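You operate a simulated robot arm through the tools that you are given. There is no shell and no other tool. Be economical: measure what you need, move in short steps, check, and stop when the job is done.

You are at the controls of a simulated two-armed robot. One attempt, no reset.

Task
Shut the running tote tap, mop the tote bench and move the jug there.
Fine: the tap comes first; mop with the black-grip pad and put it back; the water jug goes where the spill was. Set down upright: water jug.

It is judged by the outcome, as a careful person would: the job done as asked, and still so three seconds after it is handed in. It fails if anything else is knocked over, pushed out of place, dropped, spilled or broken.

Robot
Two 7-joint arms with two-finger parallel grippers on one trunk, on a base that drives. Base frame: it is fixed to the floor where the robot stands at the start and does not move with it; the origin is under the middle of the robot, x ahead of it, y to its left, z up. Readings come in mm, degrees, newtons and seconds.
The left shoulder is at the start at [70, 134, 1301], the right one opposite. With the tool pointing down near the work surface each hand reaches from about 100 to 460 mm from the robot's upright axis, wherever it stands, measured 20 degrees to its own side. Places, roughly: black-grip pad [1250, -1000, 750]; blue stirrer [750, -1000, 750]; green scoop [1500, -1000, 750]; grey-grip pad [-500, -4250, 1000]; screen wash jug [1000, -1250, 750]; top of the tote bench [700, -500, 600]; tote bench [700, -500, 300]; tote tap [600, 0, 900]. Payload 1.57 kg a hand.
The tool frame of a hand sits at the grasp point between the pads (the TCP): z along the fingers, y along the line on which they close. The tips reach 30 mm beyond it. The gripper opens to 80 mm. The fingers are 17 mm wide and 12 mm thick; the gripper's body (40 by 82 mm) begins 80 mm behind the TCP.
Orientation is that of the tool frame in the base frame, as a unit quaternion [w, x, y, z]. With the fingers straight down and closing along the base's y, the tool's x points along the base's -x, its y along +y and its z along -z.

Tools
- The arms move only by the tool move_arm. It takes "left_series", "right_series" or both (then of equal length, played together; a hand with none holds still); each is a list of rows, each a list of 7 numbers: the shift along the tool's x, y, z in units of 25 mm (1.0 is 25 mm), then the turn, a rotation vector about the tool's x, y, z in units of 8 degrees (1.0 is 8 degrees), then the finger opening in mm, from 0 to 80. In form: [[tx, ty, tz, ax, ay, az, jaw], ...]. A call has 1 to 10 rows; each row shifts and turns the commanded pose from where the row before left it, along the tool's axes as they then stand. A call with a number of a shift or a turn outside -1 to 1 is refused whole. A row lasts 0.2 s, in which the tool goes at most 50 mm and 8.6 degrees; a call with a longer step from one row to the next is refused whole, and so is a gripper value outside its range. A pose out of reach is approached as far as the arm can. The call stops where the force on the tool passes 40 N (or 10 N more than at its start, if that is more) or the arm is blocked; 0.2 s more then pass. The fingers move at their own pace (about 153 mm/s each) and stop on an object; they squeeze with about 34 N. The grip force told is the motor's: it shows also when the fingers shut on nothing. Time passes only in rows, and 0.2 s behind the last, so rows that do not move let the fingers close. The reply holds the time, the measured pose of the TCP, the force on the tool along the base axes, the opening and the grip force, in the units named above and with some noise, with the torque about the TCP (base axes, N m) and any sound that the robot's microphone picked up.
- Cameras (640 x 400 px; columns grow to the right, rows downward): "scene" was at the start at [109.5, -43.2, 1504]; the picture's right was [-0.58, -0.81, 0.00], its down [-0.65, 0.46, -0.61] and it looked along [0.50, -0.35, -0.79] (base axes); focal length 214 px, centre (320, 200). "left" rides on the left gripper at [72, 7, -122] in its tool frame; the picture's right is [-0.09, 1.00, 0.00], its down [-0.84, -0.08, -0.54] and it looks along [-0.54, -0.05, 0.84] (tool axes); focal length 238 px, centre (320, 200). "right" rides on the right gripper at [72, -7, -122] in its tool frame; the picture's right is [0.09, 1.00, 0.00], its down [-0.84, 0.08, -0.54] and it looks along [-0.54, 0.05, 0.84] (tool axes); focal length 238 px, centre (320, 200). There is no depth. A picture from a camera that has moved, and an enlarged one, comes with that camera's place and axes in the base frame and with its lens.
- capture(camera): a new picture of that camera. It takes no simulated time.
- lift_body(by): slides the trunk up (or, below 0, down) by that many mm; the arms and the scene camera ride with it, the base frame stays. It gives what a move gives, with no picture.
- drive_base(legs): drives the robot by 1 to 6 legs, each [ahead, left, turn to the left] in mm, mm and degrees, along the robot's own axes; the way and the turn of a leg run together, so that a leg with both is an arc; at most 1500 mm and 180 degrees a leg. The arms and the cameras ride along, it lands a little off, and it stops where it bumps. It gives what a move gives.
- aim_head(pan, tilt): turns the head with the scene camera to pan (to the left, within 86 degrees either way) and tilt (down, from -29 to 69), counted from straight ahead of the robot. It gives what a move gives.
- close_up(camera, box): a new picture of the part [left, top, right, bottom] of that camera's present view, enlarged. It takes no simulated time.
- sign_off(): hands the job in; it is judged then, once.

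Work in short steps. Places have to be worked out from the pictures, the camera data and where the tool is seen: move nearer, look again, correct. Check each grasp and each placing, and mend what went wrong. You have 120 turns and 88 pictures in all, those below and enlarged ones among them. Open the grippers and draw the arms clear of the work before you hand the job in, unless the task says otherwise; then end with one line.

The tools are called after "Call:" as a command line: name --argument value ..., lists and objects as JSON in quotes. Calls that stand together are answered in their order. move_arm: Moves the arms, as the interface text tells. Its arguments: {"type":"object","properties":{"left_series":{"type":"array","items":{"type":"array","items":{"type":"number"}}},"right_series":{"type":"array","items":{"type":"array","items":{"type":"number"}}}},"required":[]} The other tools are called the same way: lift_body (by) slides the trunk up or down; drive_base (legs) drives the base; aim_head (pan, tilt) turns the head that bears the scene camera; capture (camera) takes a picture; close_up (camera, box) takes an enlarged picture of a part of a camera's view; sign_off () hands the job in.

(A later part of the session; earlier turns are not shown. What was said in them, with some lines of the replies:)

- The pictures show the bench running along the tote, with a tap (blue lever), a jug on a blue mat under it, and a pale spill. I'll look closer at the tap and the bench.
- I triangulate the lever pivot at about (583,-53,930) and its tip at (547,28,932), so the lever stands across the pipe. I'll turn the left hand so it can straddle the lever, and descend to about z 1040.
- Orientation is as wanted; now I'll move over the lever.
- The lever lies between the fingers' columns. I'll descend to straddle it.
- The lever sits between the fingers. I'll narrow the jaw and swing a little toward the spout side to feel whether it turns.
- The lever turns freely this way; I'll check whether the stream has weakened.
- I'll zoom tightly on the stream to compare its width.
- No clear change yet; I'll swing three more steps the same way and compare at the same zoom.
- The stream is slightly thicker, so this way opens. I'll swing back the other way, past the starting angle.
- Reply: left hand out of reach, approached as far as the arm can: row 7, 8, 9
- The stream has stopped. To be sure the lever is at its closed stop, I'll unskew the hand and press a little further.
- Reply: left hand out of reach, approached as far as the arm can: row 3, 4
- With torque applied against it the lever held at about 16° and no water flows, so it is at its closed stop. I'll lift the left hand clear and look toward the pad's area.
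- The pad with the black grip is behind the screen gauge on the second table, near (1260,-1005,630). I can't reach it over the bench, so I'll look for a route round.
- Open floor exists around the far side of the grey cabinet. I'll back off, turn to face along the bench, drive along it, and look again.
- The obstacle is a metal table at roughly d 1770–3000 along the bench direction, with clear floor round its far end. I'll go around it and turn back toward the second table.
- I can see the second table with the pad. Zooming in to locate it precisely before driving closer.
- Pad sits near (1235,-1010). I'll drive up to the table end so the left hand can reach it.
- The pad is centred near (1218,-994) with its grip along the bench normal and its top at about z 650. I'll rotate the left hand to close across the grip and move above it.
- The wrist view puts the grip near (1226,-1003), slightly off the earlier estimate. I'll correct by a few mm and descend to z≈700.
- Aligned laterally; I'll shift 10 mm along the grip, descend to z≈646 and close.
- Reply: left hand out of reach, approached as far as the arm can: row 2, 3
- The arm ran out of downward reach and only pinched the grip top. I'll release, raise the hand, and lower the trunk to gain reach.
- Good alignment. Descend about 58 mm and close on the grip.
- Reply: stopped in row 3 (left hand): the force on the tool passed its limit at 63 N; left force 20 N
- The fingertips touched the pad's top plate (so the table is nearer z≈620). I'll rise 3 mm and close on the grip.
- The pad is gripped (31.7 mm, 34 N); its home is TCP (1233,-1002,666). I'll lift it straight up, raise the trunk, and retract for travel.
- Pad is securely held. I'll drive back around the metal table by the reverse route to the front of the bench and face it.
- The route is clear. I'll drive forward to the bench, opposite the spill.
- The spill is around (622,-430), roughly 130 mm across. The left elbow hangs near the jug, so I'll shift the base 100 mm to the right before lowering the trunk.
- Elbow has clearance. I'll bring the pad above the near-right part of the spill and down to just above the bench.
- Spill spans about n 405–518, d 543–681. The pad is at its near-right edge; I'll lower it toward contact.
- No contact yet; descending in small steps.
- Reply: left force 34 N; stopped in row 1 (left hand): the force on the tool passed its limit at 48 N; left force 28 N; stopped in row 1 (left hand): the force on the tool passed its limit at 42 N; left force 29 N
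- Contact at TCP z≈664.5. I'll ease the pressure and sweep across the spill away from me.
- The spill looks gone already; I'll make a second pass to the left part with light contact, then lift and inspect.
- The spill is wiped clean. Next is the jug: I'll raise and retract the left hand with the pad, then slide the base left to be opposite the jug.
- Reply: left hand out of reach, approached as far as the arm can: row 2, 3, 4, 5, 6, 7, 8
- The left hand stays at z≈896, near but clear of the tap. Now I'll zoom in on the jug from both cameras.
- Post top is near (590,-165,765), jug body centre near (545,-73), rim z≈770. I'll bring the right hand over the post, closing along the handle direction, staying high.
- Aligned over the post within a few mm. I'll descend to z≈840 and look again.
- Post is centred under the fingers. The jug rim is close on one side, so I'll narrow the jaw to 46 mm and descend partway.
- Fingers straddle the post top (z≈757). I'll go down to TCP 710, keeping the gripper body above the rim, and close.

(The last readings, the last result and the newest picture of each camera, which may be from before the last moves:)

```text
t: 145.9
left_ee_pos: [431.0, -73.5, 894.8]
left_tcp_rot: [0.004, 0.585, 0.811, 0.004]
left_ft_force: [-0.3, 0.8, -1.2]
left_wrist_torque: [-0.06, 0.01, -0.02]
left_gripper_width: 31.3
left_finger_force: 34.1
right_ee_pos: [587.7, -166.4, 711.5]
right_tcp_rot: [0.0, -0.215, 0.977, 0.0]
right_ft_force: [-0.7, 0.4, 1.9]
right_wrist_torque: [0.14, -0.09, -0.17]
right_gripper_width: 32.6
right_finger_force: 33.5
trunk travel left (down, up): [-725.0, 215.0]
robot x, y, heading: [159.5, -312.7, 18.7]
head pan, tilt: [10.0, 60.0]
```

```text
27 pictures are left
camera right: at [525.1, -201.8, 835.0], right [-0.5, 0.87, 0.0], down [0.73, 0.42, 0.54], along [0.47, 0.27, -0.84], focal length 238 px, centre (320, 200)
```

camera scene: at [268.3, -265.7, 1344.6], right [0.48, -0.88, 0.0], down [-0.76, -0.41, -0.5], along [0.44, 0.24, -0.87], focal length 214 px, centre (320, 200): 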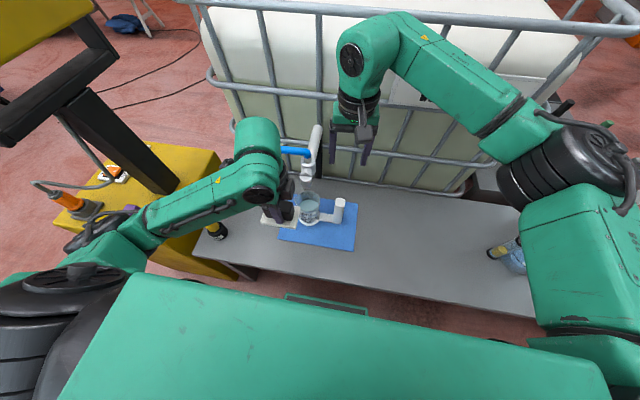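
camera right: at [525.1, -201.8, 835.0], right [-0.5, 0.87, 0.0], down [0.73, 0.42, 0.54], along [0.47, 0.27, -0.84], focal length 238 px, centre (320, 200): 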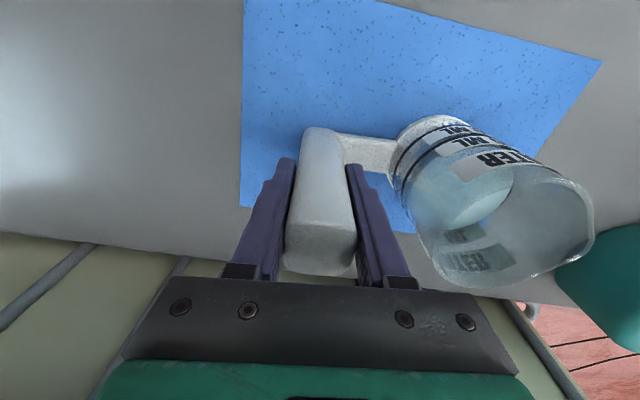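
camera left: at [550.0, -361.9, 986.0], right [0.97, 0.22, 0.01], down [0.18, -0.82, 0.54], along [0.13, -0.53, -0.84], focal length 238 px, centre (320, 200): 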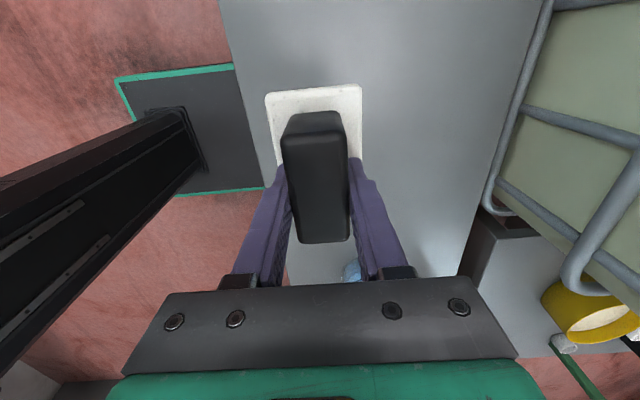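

Gripped on the post (32.6 mm, 34 N). A small slow lift to test weight and tilt.

Call:
move_arm --right_series '[[0, 0, -0.15, 0, 0, 0, 20], [0, 0, -0.2, 0, 0, 0, 20], [0, 0, -0.25, 0, 0, 0, 20], [0, 0, -0.2, 0, 0, 0, 20]]'

Call:
close_up --camera "scene" --box '[270, 140, 400, 260]'

```text
t: 146.9
left_ee_pos: [433.8, -75.1, 895.8]
left_tcp_rot: [0.004, 0.585, 0.811, 0.005]
left_ft_force: [0.5, -0.1, -1.3]
left_wrist_torque: [0.01, 0.03, 0.01]
left_gripper_width: 31.3
left_finger_force: 33.9
right_ee_pos: [589.5, -165.2, 730.9]
right_tcp_rot: [0.0, -0.213, 0.977, -0.001]
right_ft_force: [-0.4, -0.3, -5.4]
right_wrist_torque: [-0.32, -0.13, -0.02]
right_gripper_width: 31.9
right_finger_force: 34.5
trunk travel left (down, up): [-725.0, 215.0]
robot x, y, heading: [164.2, -314.8, 18.5]
head pan, tilt: [10.0, 60.0]
```

```text
3.33 times, centred on (335, 200) of scene
camera zoom: at [268.9, -267.1, 1344.6], right [0.48, -0.88, 0.0], down [-0.76, -0.41, -0.5], along [0.44, 0.24, -0.87], focal length 715 px, centre (270, 200)
```

zoom: 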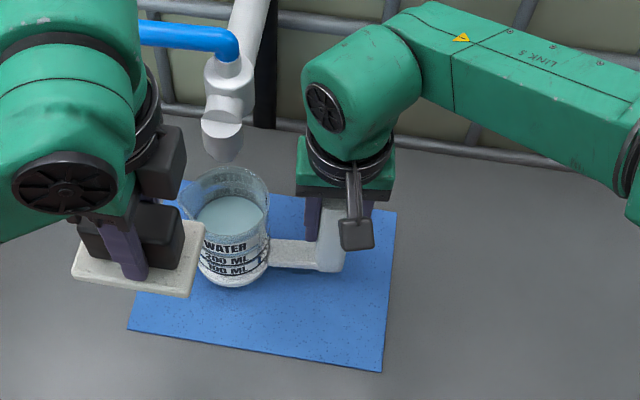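

The jug is up about 19 mm, level, 5.4 N. I'll carry it gently along the bench toward the spill spot (jug centre to about (625,-434)).

Call:
move_arm --right_series '[[0.033, -0.15, -0.05, 0, 0, 0, 20], [0.065, -0.3, -0.1, 0, 0, 0, 20], [0.108, -0.5, -0.1, 0, 0, 0, 20], [0.13, -0.6, -0.1, 0, 0, 0, 20], [0.13, -0.6, -0.1, 0, 0, 0, 20], [0.13, -0.6, 0, 0, 0, 0, 20], [0.13, -0.6, 0, 0, 0, 0, 20], [0.13, -0.6, 0, 0, 0, 0, 20], [0.108, -0.5, 0, 0, 0, 0, 20], [0.065, -0.3, 0, 0, 0, 0, 20]]'

Call:
move_arm --right_series '[[0.065, -0.3, 0, 0, 0, 0, 20], [0.108, -0.5, 0, 0, 0, 0, 20], [0.13, -0.6, 0, 0, 0, 0, 20], [0.13, -0.6, 0, 0, 0, 0, 20], [0.13, -0.6, 0, 0, 0, 0, 20], [0.13, -0.6, 0, 0, 0, 0, 20], [0.13, -0.6, 0, 0, 0, 0, 20], [0.13, -0.6, 0, 0, 0, 0, 20], [0.108, -0.5, 0, 0, 0, 0, 20], [0.065, -0.3, 0, 0, 0, 0, 20]]'

Call:
capture --camera "scene"

```text
t: 149.1
left_ee_pos: [432.5, -73.2, 895.8]
left_tcp_rot: [0.004, 0.584, 0.811, 0.004]
left_ft_force: [-0.5, 0.2, -1.2]
left_wrist_torque: [0.01, 0.0, -0.01]
left_gripper_width: 31.5
left_finger_force: 33.8
right_ee_pos: [615.3, -285.1, 740.4]
right_tcp_rot: [0.0, -0.214, 0.977, 0.0]
right_ft_force: [-1.2, 1.3, -5.4]
right_wrist_torque: [-0.31, -0.13, -0.01]
right_gripper_width: 31.6
right_finger_force: 33.9
trunk travel left (down, up): [-725.0, 215.0]
robot x, y, heading: [162.9, -314.8, 18.8]
head pan, tilt: [10.0, 60.0]
```

```text
t: 151.3
left_ee_pos: [432.7, -74.3, 894.7]
left_tcp_rot: [0.004, 0.585, 0.811, 0.005]
left_ft_force: [0.1, 0.2, -1.5]
left_wrist_torque: [0.0, 0.01, 0.03]
left_gripper_width: 31.6
left_finger_force: 34.2
right_ee_pos: [642.9, -415.1, 741.7]
right_tcp_rot: [0.0, -0.213, 0.977, 0.0]
right_ft_force: [-0.4, 0.2, -6.0]
right_wrist_torque: [-0.3, -0.13, 0.01]
right_gripper_width: 31.8
right_finger_force: 34.3
trunk travel left (down, up): [-725.0, 215.0]
robot x, y, heading: [163.4, -315.3, 18.3]
head pan, tilt: [10.0, 60.0]
```

```text
25 pictures are left
camera scene: at [269.0, -267.8, 1344.6], right [0.48, -0.88, 0.0], down [-0.76, -0.41, -0.5], along [0.44, 0.24, -0.87], focal length 214 px, centre (320, 200)
```

scene: 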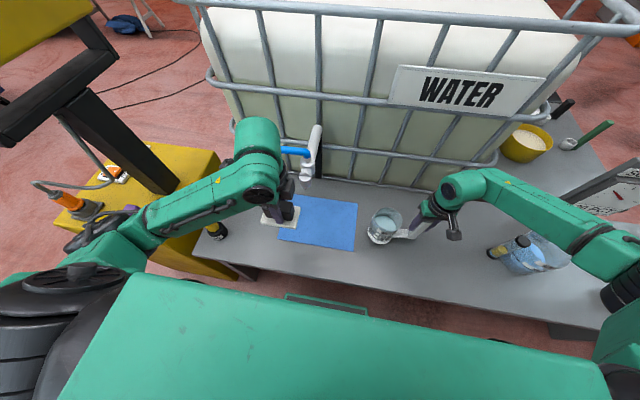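

Carry is steady. I'll finish the remaining ~115 mm and check clearance to the blue jug.

Call:
move_arm --right_series '[[0.05, -0.3, 0, 0, 0, 0, 20], [0.09, -0.5, 0, 0, 0, 0, 20], [0.11, -0.6, 0, 0, 0, 0, 20], [0.11, -0.6, 0, 0, 0, 0, 20], [0.11, -0.6, 0, 0, 0, 0, 20], [0.11, -0.6, 0, 0, 0, 0, 20], [0.11, -0.6, 0, 0, 0, 0, 20], [0.08, -0.4, 0, 0, 0, 0, 20], [0.05, -0.25, 0, 0, 0, 0, 20]]'

Call:
aim_head --pan -15 --tilt 55

Call:
capture --camera "scene"

Call:
capture --camera "right"

```text
t: 153.3
left_ee_pos: [433.6, -74.0, 896.5]
left_tcp_rot: [0.003, 0.585, 0.811, 0.006]
left_ft_force: [-0.7, 0.5, -1.2]
left_wrist_torque: [-0.02, -0.02, 0.03]
left_gripper_width: 31.4
left_finger_force: 34.1
right_ee_pos: [663.5, -494.1, 739.8]
right_tcp_rot: [0.0, -0.213, 0.977, 0.0]
right_ft_force: [-0.5, -0.1, -5.1]
right_wrist_torque: [-0.3, -0.13, 0.02]
right_gripper_width: 31.7
right_finger_force: 34.3
right hand out of reach, approached as far as the arm can: row 7, 8, 9
trunk travel left (down, up): [-725.0, 215.0]
robot x, y, heading: [165.3, -315.9, 18.7]
head pan, tilt: [10.0, 60.0]
```

```text
t: 154.2
left_ee_pos: [433.9, -73.8, 895.6]
left_tcp_rot: [0.003, 0.585, 0.811, 0.005]
left_ft_force: [-0.1, 0.0, -0.2]
left_wrist_torque: [-0.01, -0.01, -0.02]
left_gripper_width: 31.7
left_finger_force: 34.4
right_ee_pos: [663.9, -493.1, 741.7]
right_tcp_rot: [0.0, -0.213, 0.977, 0.0]
right_ft_force: [0.3, 0.7, -4.8]
right_wrist_torque: [-0.3, -0.09, 0.02]
right_gripper_width: 31.7
right_finger_force: 34.1
trunk travel left (down, up): [-725.0, 215.0]
robot x, y, heading: [161.7, -317.3, 18.7]
head pan, tilt: [-15.0, 55.0]
```

```text
24 pictures are left
camera scene: at [282.5, -295.1, 1350.6], right [0.06, -1.0, 0.0], down [-0.82, -0.05, -0.57], along [0.57, 0.04, -0.82], focal length 214 px, centre (320, 200)
```

scene: 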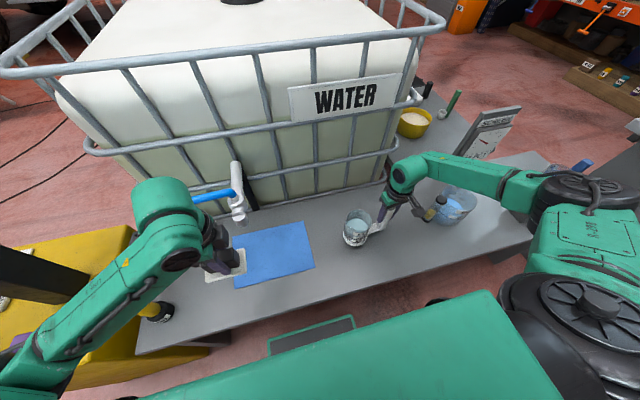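

```text
23 pictures are left
camera right: at [601.3, -529.0, 865.0], right [-0.5, 0.87, 0.0], down [0.73, 0.42, 0.54], along [0.47, 0.27, -0.84], focal length 238 px, centre (320, 200)
```

right: 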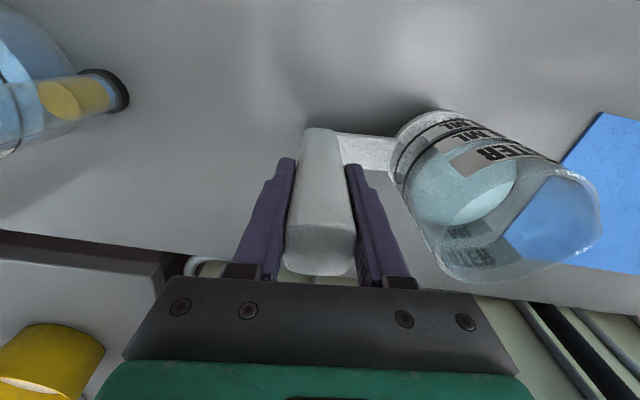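

Reach ended about 31 mm short of the target. I'll nudge the base 33 mm to the right with the jug held.

Call:
drive_base --legs '[[0, -33, 0]]'

Call:
close_up --camera "scene" --box '[300, 140, 500, 270]'

```text
t: 155.1
left_ee_pos: [442.3, -102.2, 896.0]
left_tcp_rot: [0.006, 0.585, 0.811, 0.003]
left_ft_force: [-0.9, 0.1, -0.5]
left_wrist_torque: [-0.03, -0.04, -0.03]
left_gripper_width: 31.4
left_finger_force: 33.7
right_ee_pos: [674.3, -522.1, 743.2]
right_tcp_rot: [0.0, -0.214, 0.977, -0.001]
right_ft_force: [0.3, 0.6, -4.5]
right_wrist_torque: [-0.33, -0.11, 0.03]
right_gripper_width: 32.0
right_finger_force: 33.7
trunk travel left (down, up): [-725.0, 215.0]
robot x, y, heading: [175.0, -342.0, 18.2]
head pan, tilt: [-15.0, 55.0]
```

```text
3.08 times, centred on (400, 205) of scene
camera zoom: at [291.5, -322.6, 1350.7], right [0.06, -1.0, 0.0], down [-0.82, -0.05, -0.57], along [0.57, 0.03, -0.82], focal length 660 px, centre (74, 185)
```

zoom: 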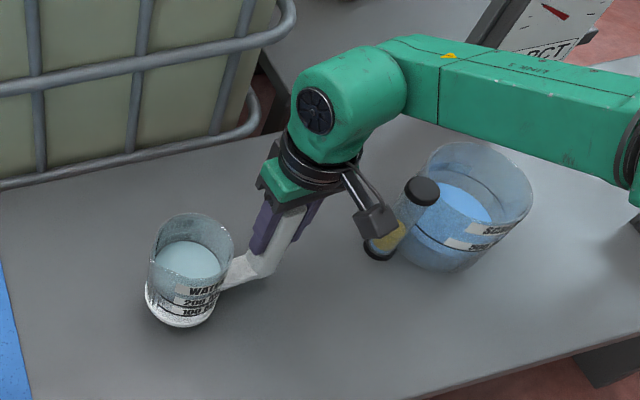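

The jug is over the spill spot, clear of the bottle. I'll lower slowly toward contact.

Call:
move_arm --right_series '[[0, 0, 0.3, 0, 0, 0, 20], [0, 0, 0.3, 0, 0, 0, 20], [0, 0, 0.25, 0, 0, 0, 20], [0, 0, 0.15, 0, 0, 0, 20]]'

```text
t: 156.1
left_ee_pos: [442.6, -104.8, 895.7]
left_tcp_rot: [0.004, 0.585, 0.811, 0.005]
left_ft_force: [0.3, 0.2, -0.4]
left_wrist_torque: [0.03, 0.0, 0.03]
left_gripper_width: 31.2
left_finger_force: 34.0
right_ee_pos: [674.3, -523.5, 720.0]
right_tcp_rot: [0.001, -0.212, 0.977, -0.002]
right_ft_force: [-0.1, 0.6, -4.4]
right_wrist_torque: [-0.3, -0.11, -0.02]
right_gripper_width: 31.8
right_finger_force: 34.0
right hand out of reach, approached as far as the arm can: row 4
trunk travel left (down, up): [-725.0, 215.0]
robot x, y, heading: [174.3, -344.4, 18.4]
head pan, tilt: [-15.0, 55.0]
```

Out of arm reach again; I'll use the trunk to lower the last few millimetres.

Call:
lift_body --by -7

Call:
lift_body --by -2

```text
t: 156.6
left_ee_pos: [442.5, -104.9, 887.4]
left_tcp_rot: [0.003, 0.585, 0.811, 0.005]
left_ft_force: [0.1, -0.4, -0.9]
left_wrist_torque: [-0.02, 0.02, 0.0]
left_gripper_width: 31.4
left_finger_force: 33.7
right_ee_pos: [674.0, -524.5, 712.8]
right_tcp_rot: [0.001, -0.213, 0.977, -0.001]
right_ft_force: [0.7, -0.1, -4.4]
right_wrist_torque: [-0.32, -0.11, 0.01]
right_gripper_width: 31.9
right_finger_force: 34.1
trunk travel left (down, up): [-718.0, 222.0]
robot x, y, heading: [174.2, -347.7, 18.5]
head pan, tilt: [-15.0, 55.0]
```

```text
t: 157.1
left_ee_pos: [442.5, -104.9, 885.2]
left_tcp_rot: [0.003, 0.585, 0.811, 0.005]
left_ft_force: [-0.6, -1.2, -1.5]
left_wrist_torque: [0.02, 0.01, 0.03]
left_gripper_width: 31.5
left_finger_force: 34.3
right_ee_pos: [672.6, -523.5, 711.2]
right_tcp_rot: [0.0, -0.212, 0.977, -0.002]
right_ft_force: [0.0, 0.0, -4.6]
right_wrist_torque: [-0.29, -0.15, 0.0]
right_gripper_width: 31.8
right_finger_force: 33.9
trunk travel left (down, up): [-716.0, 224.0]
robot x, y, heading: [173.8, -347.8, 18.4]
head pan, tilt: [-15.0, 55.0]
```

Still hanging (4.6 N); continuing in 2 mm steps.

Call:
lift_body --by -2

Call:
lift_body --by -1.5

```text
t: 157.7
left_ee_pos: [443.2, -105.0, 884.2]
left_tcp_rot: [0.003, 0.585, 0.811, 0.005]
left_ft_force: [-1.0, -0.1, -2.5]
left_wrist_torque: [0.01, 0.03, 0.03]
left_gripper_width: 31.5
left_finger_force: 33.9
right_ee_pos: [673.6, -522.6, 708.1]
right_tcp_rot: [0.001, -0.212, 0.977, -0.001]
right_ft_force: [0.5, -0.4, -5.2]
right_wrist_torque: [-0.3, -0.1, 0.01]
right_gripper_width: 32.0
right_finger_force: 34.2
trunk travel left (down, up): [-714.0, 226.0]
robot x, y, heading: [172.2, -346.7, 18.6]
head pan, tilt: [-15.0, 55.0]
```

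```text
t: 158.2
left_ee_pos: [442.5, -105.6, 882.8]
left_tcp_rot: [0.004, 0.585, 0.811, 0.006]
left_ft_force: [1.1, 0.3, -1.1]
left_wrist_torque: [0.01, -0.01, 0.01]
left_gripper_width: 31.5
left_finger_force: 34.6
right_ee_pos: [674.3, -523.6, 708.0]
right_tcp_rot: [0.001, -0.212, 0.977, -0.002]
right_ft_force: [-0.3, -0.7, -0.9]
right_wrist_torque: [0.1, 0.11, 0.05]
right_gripper_width: 31.8
right_finger_force: 34.2
trunk travel left (down, up): [-713.0, 227.0]
robot x, y, heading: [173.0, -348.1, 18.5]
head pan, tilt: [-15.0, 55.0]
```

The bench carries the jug now. I'll open to 46 mm and check that the jug stands.

Call:
move_arm --right_series '[[0, 0, 0, 0, 0, 0, 38], [0, 0, 0, 0, 0, 0, 46], [0, 0, 0, 0, 0, 0, 46]]'

Call:
capture --camera "right"

```text
t: 159.0
left_ee_pos: [442.1, -103.5, 881.9]
left_tcp_rot: [0.004, 0.585, 0.811, 0.005]
left_ft_force: [0.0, 0.5, -0.1]
left_wrist_torque: [0.0, -0.01, 0.01]
left_gripper_width: 31.4
left_finger_force: 34.1
right_ee_pos: [673.4, -524.2, 707.8]
right_tcp_rot: [0.002, -0.212, 0.977, -0.002]
right_ft_force: [-0.5, 0.8, -0.8]
right_wrist_torque: [0.0, -0.02, -0.01]
right_gripper_width: 45.8
right_finger_force: 0.1
trunk travel left (down, up): [-713.0, 227.0]
robot x, y, heading: [175.3, -347.5, 18.8]
head pan, tilt: [-15.0, 55.0]
```

```text
21 pictures are left
camera right: at [610.1, -558.5, 831.8], right [-0.5, 0.87, 0.0], down [0.73, 0.42, 0.54], along [0.47, 0.27, -0.84], focal length 238 px, centre (320, 200)
```

right: 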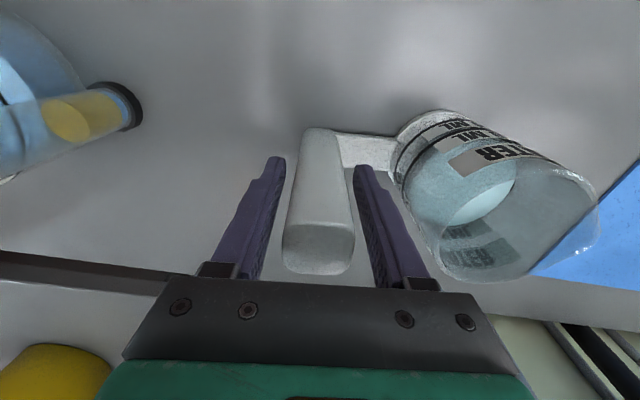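

Fingers are clear of the post on both sides. Raise straight up and inspect the jug.

Call:
move_arm --right_series '[[0, 0, -0.5, 0, 0, 0, 46], [0, 0, -1, 0, 0, 0, 46], [0, 0, -1, 0, 0, 0, 46], [0, 0, -1, 0, 0, 0, 46], [0, 0, -1, 0, 0, 0, 46], [0, 0, -1, 0, 0, 0, 46], [0, 0, -1, 0, 0, 0, 46], [0, 0, -1, 0, 0, 0, 46], [0, 0, -1, 0, 0, 0, 46], [0, 0, -1, 0, 0, 0, 46]]'

Call:
capture --camera "scene"

Call:
close_up --camera "scene" --box '[300, 170, 480, 280]'

```text
t: 161.2
left_ee_pos: [441.9, -104.1, 883.6]
left_tcp_rot: [0.004, 0.585, 0.811, 0.006]
left_ft_force: [0.4, 0.8, -1.2]
left_wrist_torque: [0.04, -0.01, 0.02]
left_gripper_width: 31.3
left_finger_force: 34.3
right_ee_pos: [671.5, -521.8, 945.5]
right_tcp_rot: [0.001, -0.213, 0.977, -0.002]
right_ft_force: [0.8, 0.2, 0.0]
right_wrist_torque: [-0.01, 0.0, 0.01]
right_gripper_width: 46.1
right_finger_force: 0.1
trunk travel left (down, up): [-713.0, 227.0]
robot x, y, heading: [173.1, -344.0, 18.8]
head pan, tilt: [-15.0, 55.0]
```

```text
20 pictures are left
camera scene: at [291.8, -325.9, 1338.2], right [0.06, -1.0, 0.0], down [-0.82, -0.05, -0.57], along [0.57, 0.04, -0.82], focal length 214 px, centre (320, 200)
```

scene: 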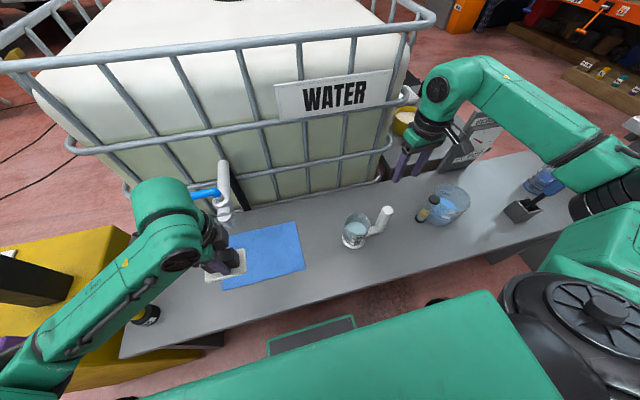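

```text
3.56 times, centred on (390, 225) of scene
camera zoom: at [291.8, -325.9, 1338.2], right [0.06, -1.0, 0.0], down [-0.82, -0.05, -0.57], along [0.57, 0.04, -0.82], focal length 763 px, centre (71, 111)
```

zoom: 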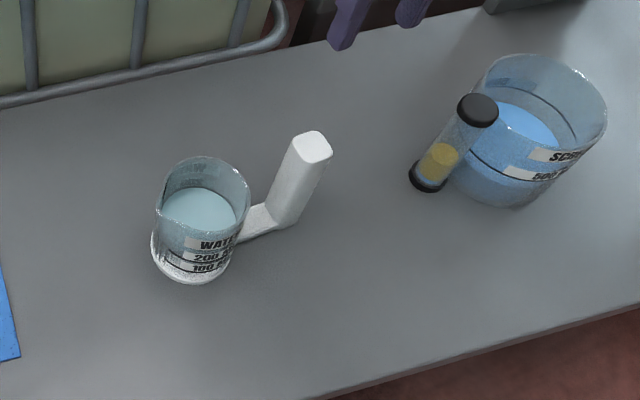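

The jug stands upright at about (621,-428), right where the spill was, with nothing else disturbed. Now I'll raise the trunk and drive back around to return the pad.

Call:
lift_body --by 162

Call:
close_up --camera "scene" --box '[120, 120, 320, 300]'

Call:
drive_base --legs '[[-700, 0, 0], [0, 0, -90], [1500, 0, 0], [1500, 0, 0], [80, 0, 0]]'

```text
t: 163.0
left_ee_pos: [442.0, -104.1, 1044.0]
left_tcp_rot: [0.003, 0.585, 0.811, 0.005]
left_ft_force: [0.2, 0.1, -0.7]
left_wrist_torque: [-0.02, -0.02, 0.03]
left_gripper_width: 31.2
left_finger_force: 34.0
right_ee_pos: [672.2, -521.9, 1107.1]
right_tcp_rot: [0.001, -0.212, 0.977, -0.001]
right_ft_force: [-0.2, 0.0, 0.1]
right_wrist_torque: [0.01, -0.02, -0.02]
right_gripper_width: 45.9
right_finger_force: 0.1
trunk travel left (down, up): [-875.0, 65.0]
robot x, y, heading: [175.6, -345.7, 18.5]
head pan, tilt: [-15.0, 55.0]
```

```text
2.22 times, centred on (220, 210) of scene
camera zoom: at [292.2, -326.1, 1500.2], right [0.06, -1.0, 0.0], down [-0.82, -0.05, -0.57], along [0.57, 0.04, -0.82], focal length 477 px, centre (542, 178)
```

zoom: 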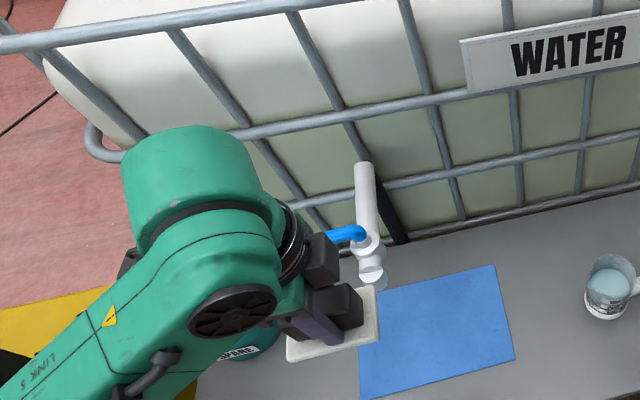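

```text
t: 185.5
left_ee_pos: [771.6, -3759.7, 1046.3]
left_tcp_rot: [0.009, 0.986, 0.167, 0.001]
left_ft_force: [0.7, 0.4, -0.4]
left_wrist_torque: [-0.04, 0.01, 0.02]
left_gripper_width: 31.5
left_finger_force: 33.9
right_ee_pos: [356.8, -3995.3, 1109.2]
right_tcp_rot: [0.001, 0.536, 0.844, -0.004]
right_ft_force: [0.7, -1.0, -0.3]
right_wrist_torque: [-0.06, -0.01, 0.02]
right_gripper_width: 46.2
right_finger_force: 0.1
trunk travel left (down, up): [-875.0, 65.0]
robot x, y, heading: [527.5, -3497.4, -70.7]
head pan, tilt: [-15.0, 55.0]
```

Now around the far end, turn, and drive back toward the second table.

Call:
drive_base --legs '[[0, 1480, 0], [0, 110, 0], [0, 0, 179], [1300, 0, 0]]'

```text
t: 207.2
left_ee_pos: [1366.5, -1480.5, 1044.7]
left_tcp_rot: [-0.001, -0.165, 0.986, 0.006]
left_ft_force: [1.0, -0.3, -0.6]
left_wrist_torque: [0.02, -0.01, -0.02]
left_gripper_width: 31.4
left_finger_force: 33.7
right_ee_pos: [1779.5, -1246.1, 1108.3]
right_tcp_rot: [-0.002, 0.845, -0.535, 0.001]
right_ft_force: [-0.7, 0.5, 0.1]
right_wrist_torque: [-0.01, 0.0, 0.01]
right_gripper_width: 46.1
right_finger_force: 0.0
trunk travel left (down, up): [-875.0, 65.0]
robot x, y, heading: [1612.5, -1744.1, 109.2]
head pan, tilt: [-15.0, 55.0]
```

Call:
drive_base --legs '[[394, -33, -0.8]]'

Call:
aim_head --pan 10 --tilt 60

Call:
capture --camera "scene"

```text
t: 209.6
left_ee_pos: [1272.9, -1092.3, 1044.7]
left_tcp_rot: [-0.001, -0.16, 0.987, 0.007]
left_ft_force: [-0.4, -0.5, -0.7]
left_wrist_torque: [-0.03, 0.02, -0.01]
left_gripper_width: 31.4
left_finger_force: 33.9
right_ee_pos: [1688.7, -861.9, 1107.8]
right_tcp_rot: [-0.003, 0.841, -0.541, -0.001]
right_ft_force: [0.7, 0.8, -0.3]
right_wrist_torque: [-0.01, 0.01, -0.01]
right_gripper_width: 46.0
right_finger_force: 0.0
trunk travel left (down, up): [-875.0, 65.0]
robot x, y, heading: [1510.9, -1359.6, 108.8]
head pan, tilt: [-15.0, 55.0]
```

```text
t: 210.5
left_ee_pos: [1271.7, -1089.2, 1044.4]
left_tcp_rot: [-0.001, -0.161, 0.987, 0.006]
left_ft_force: [0.1, 0.4, -0.5]
left_wrist_torque: [-0.01, -0.02, 0.01]
left_gripper_width: 31.6
left_finger_force: 34.0
right_ee_pos: [1688.8, -860.5, 1107.3]
right_tcp_rot: [-0.003, 0.841, -0.541, 0.0]
right_ft_force: [0.3, -0.8, -0.7]
right_wrist_torque: [-0.01, -0.04, 0.01]
right_gripper_width: 46.0
right_finger_force: 0.1
trunk travel left (down, up): [-875.0, 65.0]
robot x, y, heading: [1509.8, -1356.8, 108.7]
head pan, tilt: [10.0, 60.0]
```

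```text
17 pictures are left
camera scene: at [1464.5, -1252.1, 1494.1], right [0.88, 0.48, 0.0], down [0.41, -0.76, -0.5], along [-0.24, 0.44, -0.87], focal length 214 px, centre (320, 200)
```

scene: 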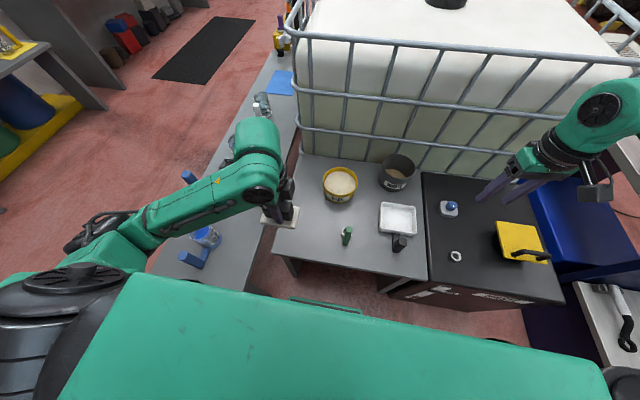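

Back at the same stance. I'll move over the pad's home spot, lower the trunk, and descend.

Call:
move_arm --left_series '[[0.08, 0.95, 0, 0, 0, 0, 15], [0.08, 0.95, 0, 0, 0, 0, 15], [0.08, 0.96, 0, 0, 0, 0, 15], [0.08, 0.96, 0, 0, 0, 0, 15]]'

Call:
lift_body --by -130

Call:
move_arm --left_series '[[0, 0, 0.9, 0, 0, 0, 15], [0, 0, 0.9, 0, 0, 0, 15], [0, 0, 0.9, 0, 0, 0, 15], [0, 0, 0.9, 0, 0, 0, 15], [0, 0, 0.9, 0, 0, 0, 15], [0, 0, 0.9, 0, 0, 0, 15], [0, 0, 0.9, 0, 0, 0, 15], [0, 0, 0.9, 0, 0, 0, 15]]'

Call:
capture --camera "left"

```text
t: 211.5
left_ee_pos: [1233.9, -1002.5, 1046.4]
left_tcp_rot: [-0.001, -0.159, 0.987, 0.005]
left_ft_force: [-0.5, 0.6, -1.6]
left_wrist_torque: [-0.02, 0.02, 0.02]
left_gripper_width: 31.5
left_finger_force: 33.8
right_ee_pos: [1689.8, -860.1, 1106.9]
right_tcp_rot: [-0.002, 0.841, -0.541, 0.001]
right_ft_force: [-0.4, 0.6, -0.1]
right_wrist_torque: [-0.03, -0.01, -0.01]
right_gripper_width: 46.0
right_finger_force: 0.2
trunk travel left (down, up): [-875.0, 65.0]
robot x, y, heading: [1517.4, -1364.7, 108.4]
head pan, tilt: [10.0, 60.0]
```

```text
t: 213.1
left_ee_pos: [1234.7, -1003.3, 916.5]
left_tcp_rot: [0.0, -0.159, 0.987, 0.006]
left_ft_force: [-0.9, 0.3, -0.2]
left_wrist_torque: [0.03, -0.04, 0.02]
left_gripper_width: 31.2
left_finger_force: 34.3
right_ee_pos: [1689.6, -861.1, 975.9]
right_tcp_rot: [-0.003, 0.841, -0.541, 0.002]
right_ft_force: [-0.3, 1.0, 0.6]
right_wrist_torque: [-0.01, 0.0, 0.0]
right_gripper_width: 46.2
right_finger_force: 0.1
trunk travel left (down, up): [-745.0, 195.0]
robot x, y, heading: [1512.4, -1361.2, 108.6]
head pan, tilt: [10.0, 60.0]
```

```text
t: 214.9
left_ee_pos: [1234.6, -1000.5, 737.4]
left_tcp_rot: [-0.001, -0.16, 0.987, 0.007]
left_ft_force: [0.0, -0.6, -0.1]
left_wrist_torque: [0.0, -0.02, 0.02]
left_gripper_width: 31.5
left_finger_force: 34.5
right_ee_pos: [1689.5, -860.6, 977.7]
right_tcp_rot: [-0.003, 0.841, -0.541, 0.0]
right_ft_force: [-1.4, -0.1, -0.6]
right_wrist_torque: [0.0, 0.04, 0.02]
right_gripper_width: 46.0
right_finger_force: 0.0
trunk travel left (down, up): [-745.0, 195.0]
robot x, y, heading: [1516.1, -1357.0, 108.6]
head pan, tilt: [10.0, 60.0]
```

```text
16 pictures are left
camera left: at [1162.6, -1018.3, 859.9], right [-0.23, 0.97, 0.01], down [0.82, 0.18, 0.54], along [0.53, 0.13, -0.84], focal length 238 px, centre (320, 200)
```

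left: 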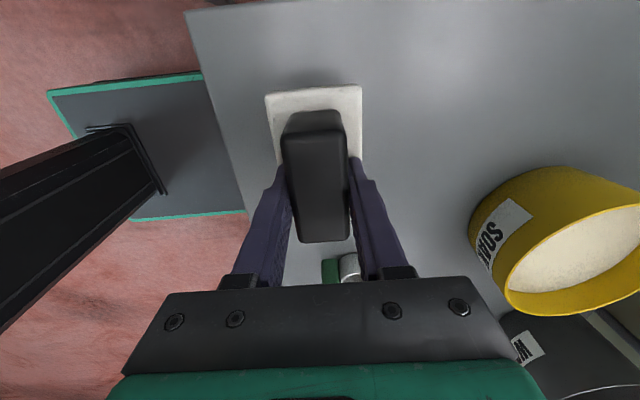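

Over the home spot with free table below. I'll lower gently to contact near z 666.

Call:
move_arm --left_series '[[0, 0, 0.8, 0, 0, 0, 15], [0, 0, 0.8, 0, 0, 0, 15], [0, 0, 0.6, 0, 0, 0, 15], [0, 0, 0.4, 0, 0, 0, 15], [0, 0, 0.16, 0, 0, 0, 15]]'

```text
t: 216.1
left_ee_pos: [1234.6, -1000.1, 667.7]
left_tcp_rot: [-0.001, -0.159, 0.987, 0.006]
left_ft_force: [-0.1, 0.2, -1.9]
left_wrist_torque: [0.0, -0.03, 0.04]
left_gripper_width: 31.4
left_finger_force: 34.3
right_ee_pos: [1688.4, -861.0, 978.5]
right_tcp_rot: [-0.002, 0.841, -0.54, 0.001]
right_ft_force: [0.0, 0.1, -0.4]
right_wrist_torque: [-0.01, -0.04, 0.01]
right_gripper_width: 46.0
right_finger_force: 0.1
trunk travel left (down, up): [-745.0, 195.0]
robot x, y, heading: [1515.9, -1361.6, 108.4]
head pan, tilt: [10.0, 60.0]
```

Call:
move_arm --left_series '[[0, 0, 0.07, 0, 0, 0, 15], [0, 0, 0.05, 0, 0, 0, 15]]'

```text
t: 216.7
left_ee_pos: [1233.6, -1000.1, 665.2]
left_tcp_rot: [-0.001, -0.16, 0.987, 0.006]
left_ft_force: [0.8, -0.7, -0.8]
left_wrist_torque: [-0.04, 0.03, 0.01]
left_gripper_width: 31.3
left_finger_force: 33.9
right_ee_pos: [1689.2, -861.0, 975.8]
right_tcp_rot: [-0.002, 0.841, -0.541, 0.001]
right_ft_force: [0.2, 0.1, 0.4]
right_wrist_torque: [-0.02, -0.01, 0.01]
right_gripper_width: 46.1
right_finger_force: 0.0
trunk travel left (down, up): [-745.0, 195.0]
robot x, y, heading: [1515.9, -1360.1, 108.6]
head pan, tilt: [10.0, 60.0]
```

Nearly touching (z 665.2, no load). A last millimetre or two, then release.

Call:
move_arm --left_series '[[0, 0, 0.05, 0, 0, 0, 15], [0, 0, 0, 0, 0, 0, 15]]'

```text
t: 217.3
left_ee_pos: [1233.5, -1000.4, 664.8]
left_tcp_rot: [-0.001, -0.16, 0.987, 0.007]
left_ft_force: [-0.6, -1.1, 8.1]
left_wrist_torque: [-0.33, -0.03, 0.0]
left_gripper_width: 31.4
left_finger_force: 33.9
right_ee_pos: [1690.9, -862.6, 977.9]
right_tcp_rot: [-0.002, 0.841, -0.541, -0.001]
right_ft_force: [0.2, 0.6, 0.5]
right_wrist_torque: [0.03, -0.01, 0.0]
right_gripper_width: 46.1
right_finger_force: 0.1
trunk travel left (down, up): [-745.0, 195.0]
robot x, y, heading: [1513.6, -1357.8, 108.5]
head pan, tilt: [10.0, 60.0]
```

The pad is on the table. Open and lift straight up.

Call:
move_arm --left_series '[[0, 0, 0, 0, 0, 0, 44], [0, 0, 0, 0, 0, 0, 56], [0, 0, -0.4, 0, 0, 0, 56], [0, 0, -1, 0, 0, 0, 56], [0, 0, -1, 0, 0, 0, 56], [0, 0, -1, 0, 0, 0, 56], [0, 0, -1, 0, 0, 0, 56], [0, 0, -1, 0, 0, 0, 56], [0, 0, -1, 0, 0, 0, 56], [0, 0, -1, 0, 0, 0, 56]]'

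Call:
lift_body --by 130

Call:
move_arm --left_series '[[-1, -0.3, 0, 0, 0, 0, 56], [-1, -0.3, 0, 0, 0, 0, 56], [-1, -0.3, 0, 0, 0, 0, 56], [-1, -0.3, 0, 0, 0, 0, 56], [-1, -0.3, 0, 0, 0, 0, 56], [-1, -0.3, 0, 0, 0, 0, 56]]'

Call:
capture --camera "scene"

Call:
close_up --camera "scene" --box '[265, 200, 365, 262]'

```text
t: 219.5
left_ee_pos: [1234.0, -1002.8, 849.1]
left_tcp_rot: [-0.002, -0.16, 0.987, 0.006]
left_ft_force: [0.3, -0.4, 0.4]
left_wrist_torque: [0.02, -0.01, -0.01]
left_gripper_width: 56.0
left_finger_force: 0.0
right_ee_pos: [1691.3, -861.1, 977.0]
right_tcp_rot: [-0.002, 0.841, -0.541, 0.0]
right_ft_force: [-0.3, 0.0, -0.6]
right_wrist_torque: [-0.03, -0.02, 0.01]
right_gripper_width: 46.0
right_finger_force: 0.1
trunk travel left (down, up): [-745.0, 195.0]
robot x, y, heading: [1513.7, -1361.3, 108.3]
head pan, tilt: [10.0, 60.0]
```

```text
t: 221.1
left_ee_pos: [1234.6, -1002.2, 979.6]
left_tcp_rot: [-0.001, -0.16, 0.987, 0.005]
left_ft_force: [-0.5, 0.5, 0.8]
left_wrist_torque: [-0.04, -0.01, 0.0]
left_gripper_width: 56.2
left_finger_force: 0.0
right_ee_pos: [1689.2, -860.8, 1107.4]
right_tcp_rot: [-0.002, 0.841, -0.54, 0.0]
right_ft_force: [0.4, 0.3, -0.4]
right_wrist_torque: [0.0, 0.0, -0.01]
right_gripper_width: 46.0
right_finger_force: 0.0
trunk travel left (down, up): [-875.0, 65.0]
robot x, y, heading: [1511.9, -1356.9, 108.2]
head pan, tilt: [10.0, 60.0]
```

```text
t: 222.5
left_ee_pos: [1392.6, -996.7, 976.9]
left_tcp_rot: [-0.002, -0.16, 0.987, 0.007]
left_ft_force: [-0.8, 0.4, 0.5]
left_wrist_torque: [-0.01, 0.06, 0.0]
left_gripper_width: 56.3
left_finger_force: 0.0
right_ee_pos: [1690.4, -861.1, 1107.1]
right_tcp_rot: [-0.002, 0.841, -0.541, 0.001]
right_ft_force: [-0.7, 0.5, -0.1]
right_wrist_torque: [0.03, 0.01, -0.01]
right_gripper_width: 45.8
right_finger_force: 0.0
trunk travel left (down, up): [-875.0, 65.0]
robot x, y, heading: [1515.6, -1359.7, 108.2]
head pan, tilt: [10.0, 60.0]
```

```text
15 pictures are left
camera scene: at [1465.9, -1252.4, 1494.2], right [0.88, 0.48, 0.0], down [0.41, -0.76, -0.5], along [-0.24, 0.44, -0.87], focal length 214 px, centre (320, 200)
```

scene: 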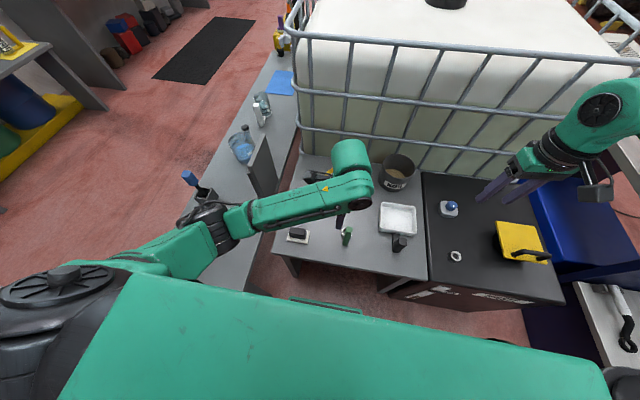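

```text
6.40 times, centred on (315, 231) of scene
camera zoom: at [1465.9, -1252.4, 1494.2], right [0.88, 0.48, 0.0], down [0.41, -0.76, -0.5], along [-0.24, 0.44, -0.87], focal length 1373 px, centre (352, 2)
```

zoom: 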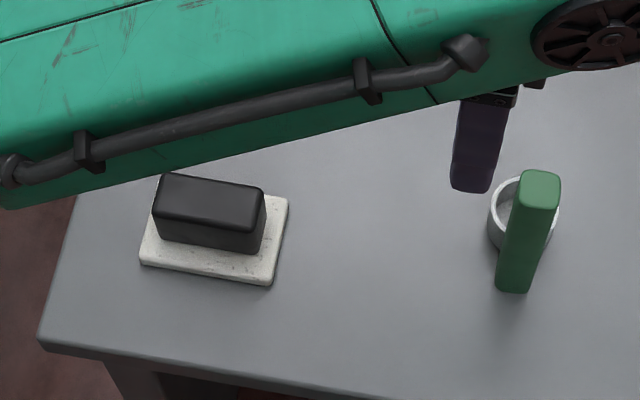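

The pad is back within about a centimetre of its home, and the jug stands on the mopped spot. I'll back the robot off so the arms are clear, then do one final check.

Call:
drive_base --legs '[[-350, 0, 0]]'

Call:
aim_head --pan 15 --tilt 40

Call:
close_up --camera "scene" --box '[200, 40, 460, 260]'

```text
t: 224.8
left_ee_pos: [1502.3, -1328.0, 976.5]
left_tcp_rot: [-0.001, -0.16, 0.987, 0.005]
left_ft_force: [-0.9, 0.5, 0.1]
left_wrist_torque: [-0.01, 0.02, 0.03]
left_gripper_width: 56.1
left_finger_force: 0.0
right_ee_pos: [1800.1, -1192.3, 1105.5]
right_tcp_rot: [-0.001, 0.842, -0.54, 0.001]
right_ft_force: [0.7, -0.9, -0.2]
right_wrist_torque: [0.0, 0.01, 0.01]
right_gripper_width: 45.8
right_finger_force: 0.0
trunk travel left (down, up): [-875.0, 65.0]
robot x, y, heading: [1624.4, -1689.9, 108.6]
head pan, tilt: [10.0, 60.0]
```

```text
t: 225.6
left_ee_pos: [1502.0, -1330.2, 979.9]
left_tcp_rot: [-0.001, -0.16, 0.987, 0.008]
left_ft_force: [-0.1, 0.5, 0.9]
left_wrist_torque: [-0.01, 0.01, -0.04]
left_gripper_width: 56.2
left_finger_force: 0.0
right_ee_pos: [1801.6, -1193.5, 1107.9]
right_tcp_rot: [-0.003, 0.841, -0.541, 0.0]
right_ft_force: [0.2, 0.1, 0.2]
right_wrist_torque: [-0.01, 0.02, 0.0]
right_gripper_width: 45.9
right_finger_force: 0.2
trunk travel left (down, up): [-875.0, 65.0]
robot x, y, heading: [1625.4, -1691.3, 108.6]
head pan, tilt: [15.0, 40.0]
```

```text
1.82 times, centred on (330, 150) of scene
camera zoom: at [1561.3, -1573.5, 1520.9], right [0.83, 0.55, 0.0], down [0.36, -0.54, -0.77], along [-0.42, 0.64, -0.64], focal length 390 px, centre (302, 291)
```

zoom: 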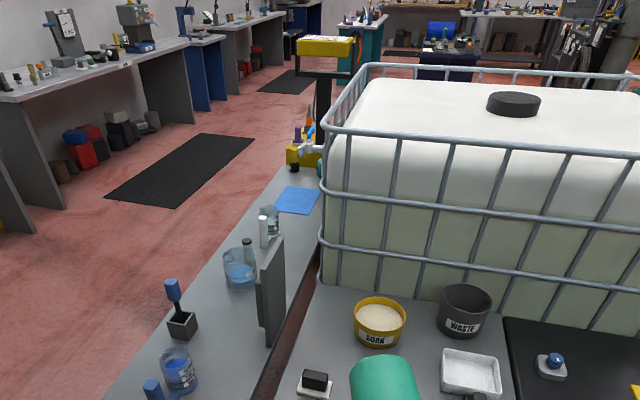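

Everything stands as it should: no stream at the tap, a dry bench, the jug upright on the mopped spot and the pad back on its table.

Call:
sign_off

```text
The job is handed in.
```

The tap is shut, the spill is mopped, the black-grip pad is back within about 1 cm of where it was, and the water jug stands upright where the spill was. In finding the tap's closing direction I briefly opened it further, but nothing overflowed.
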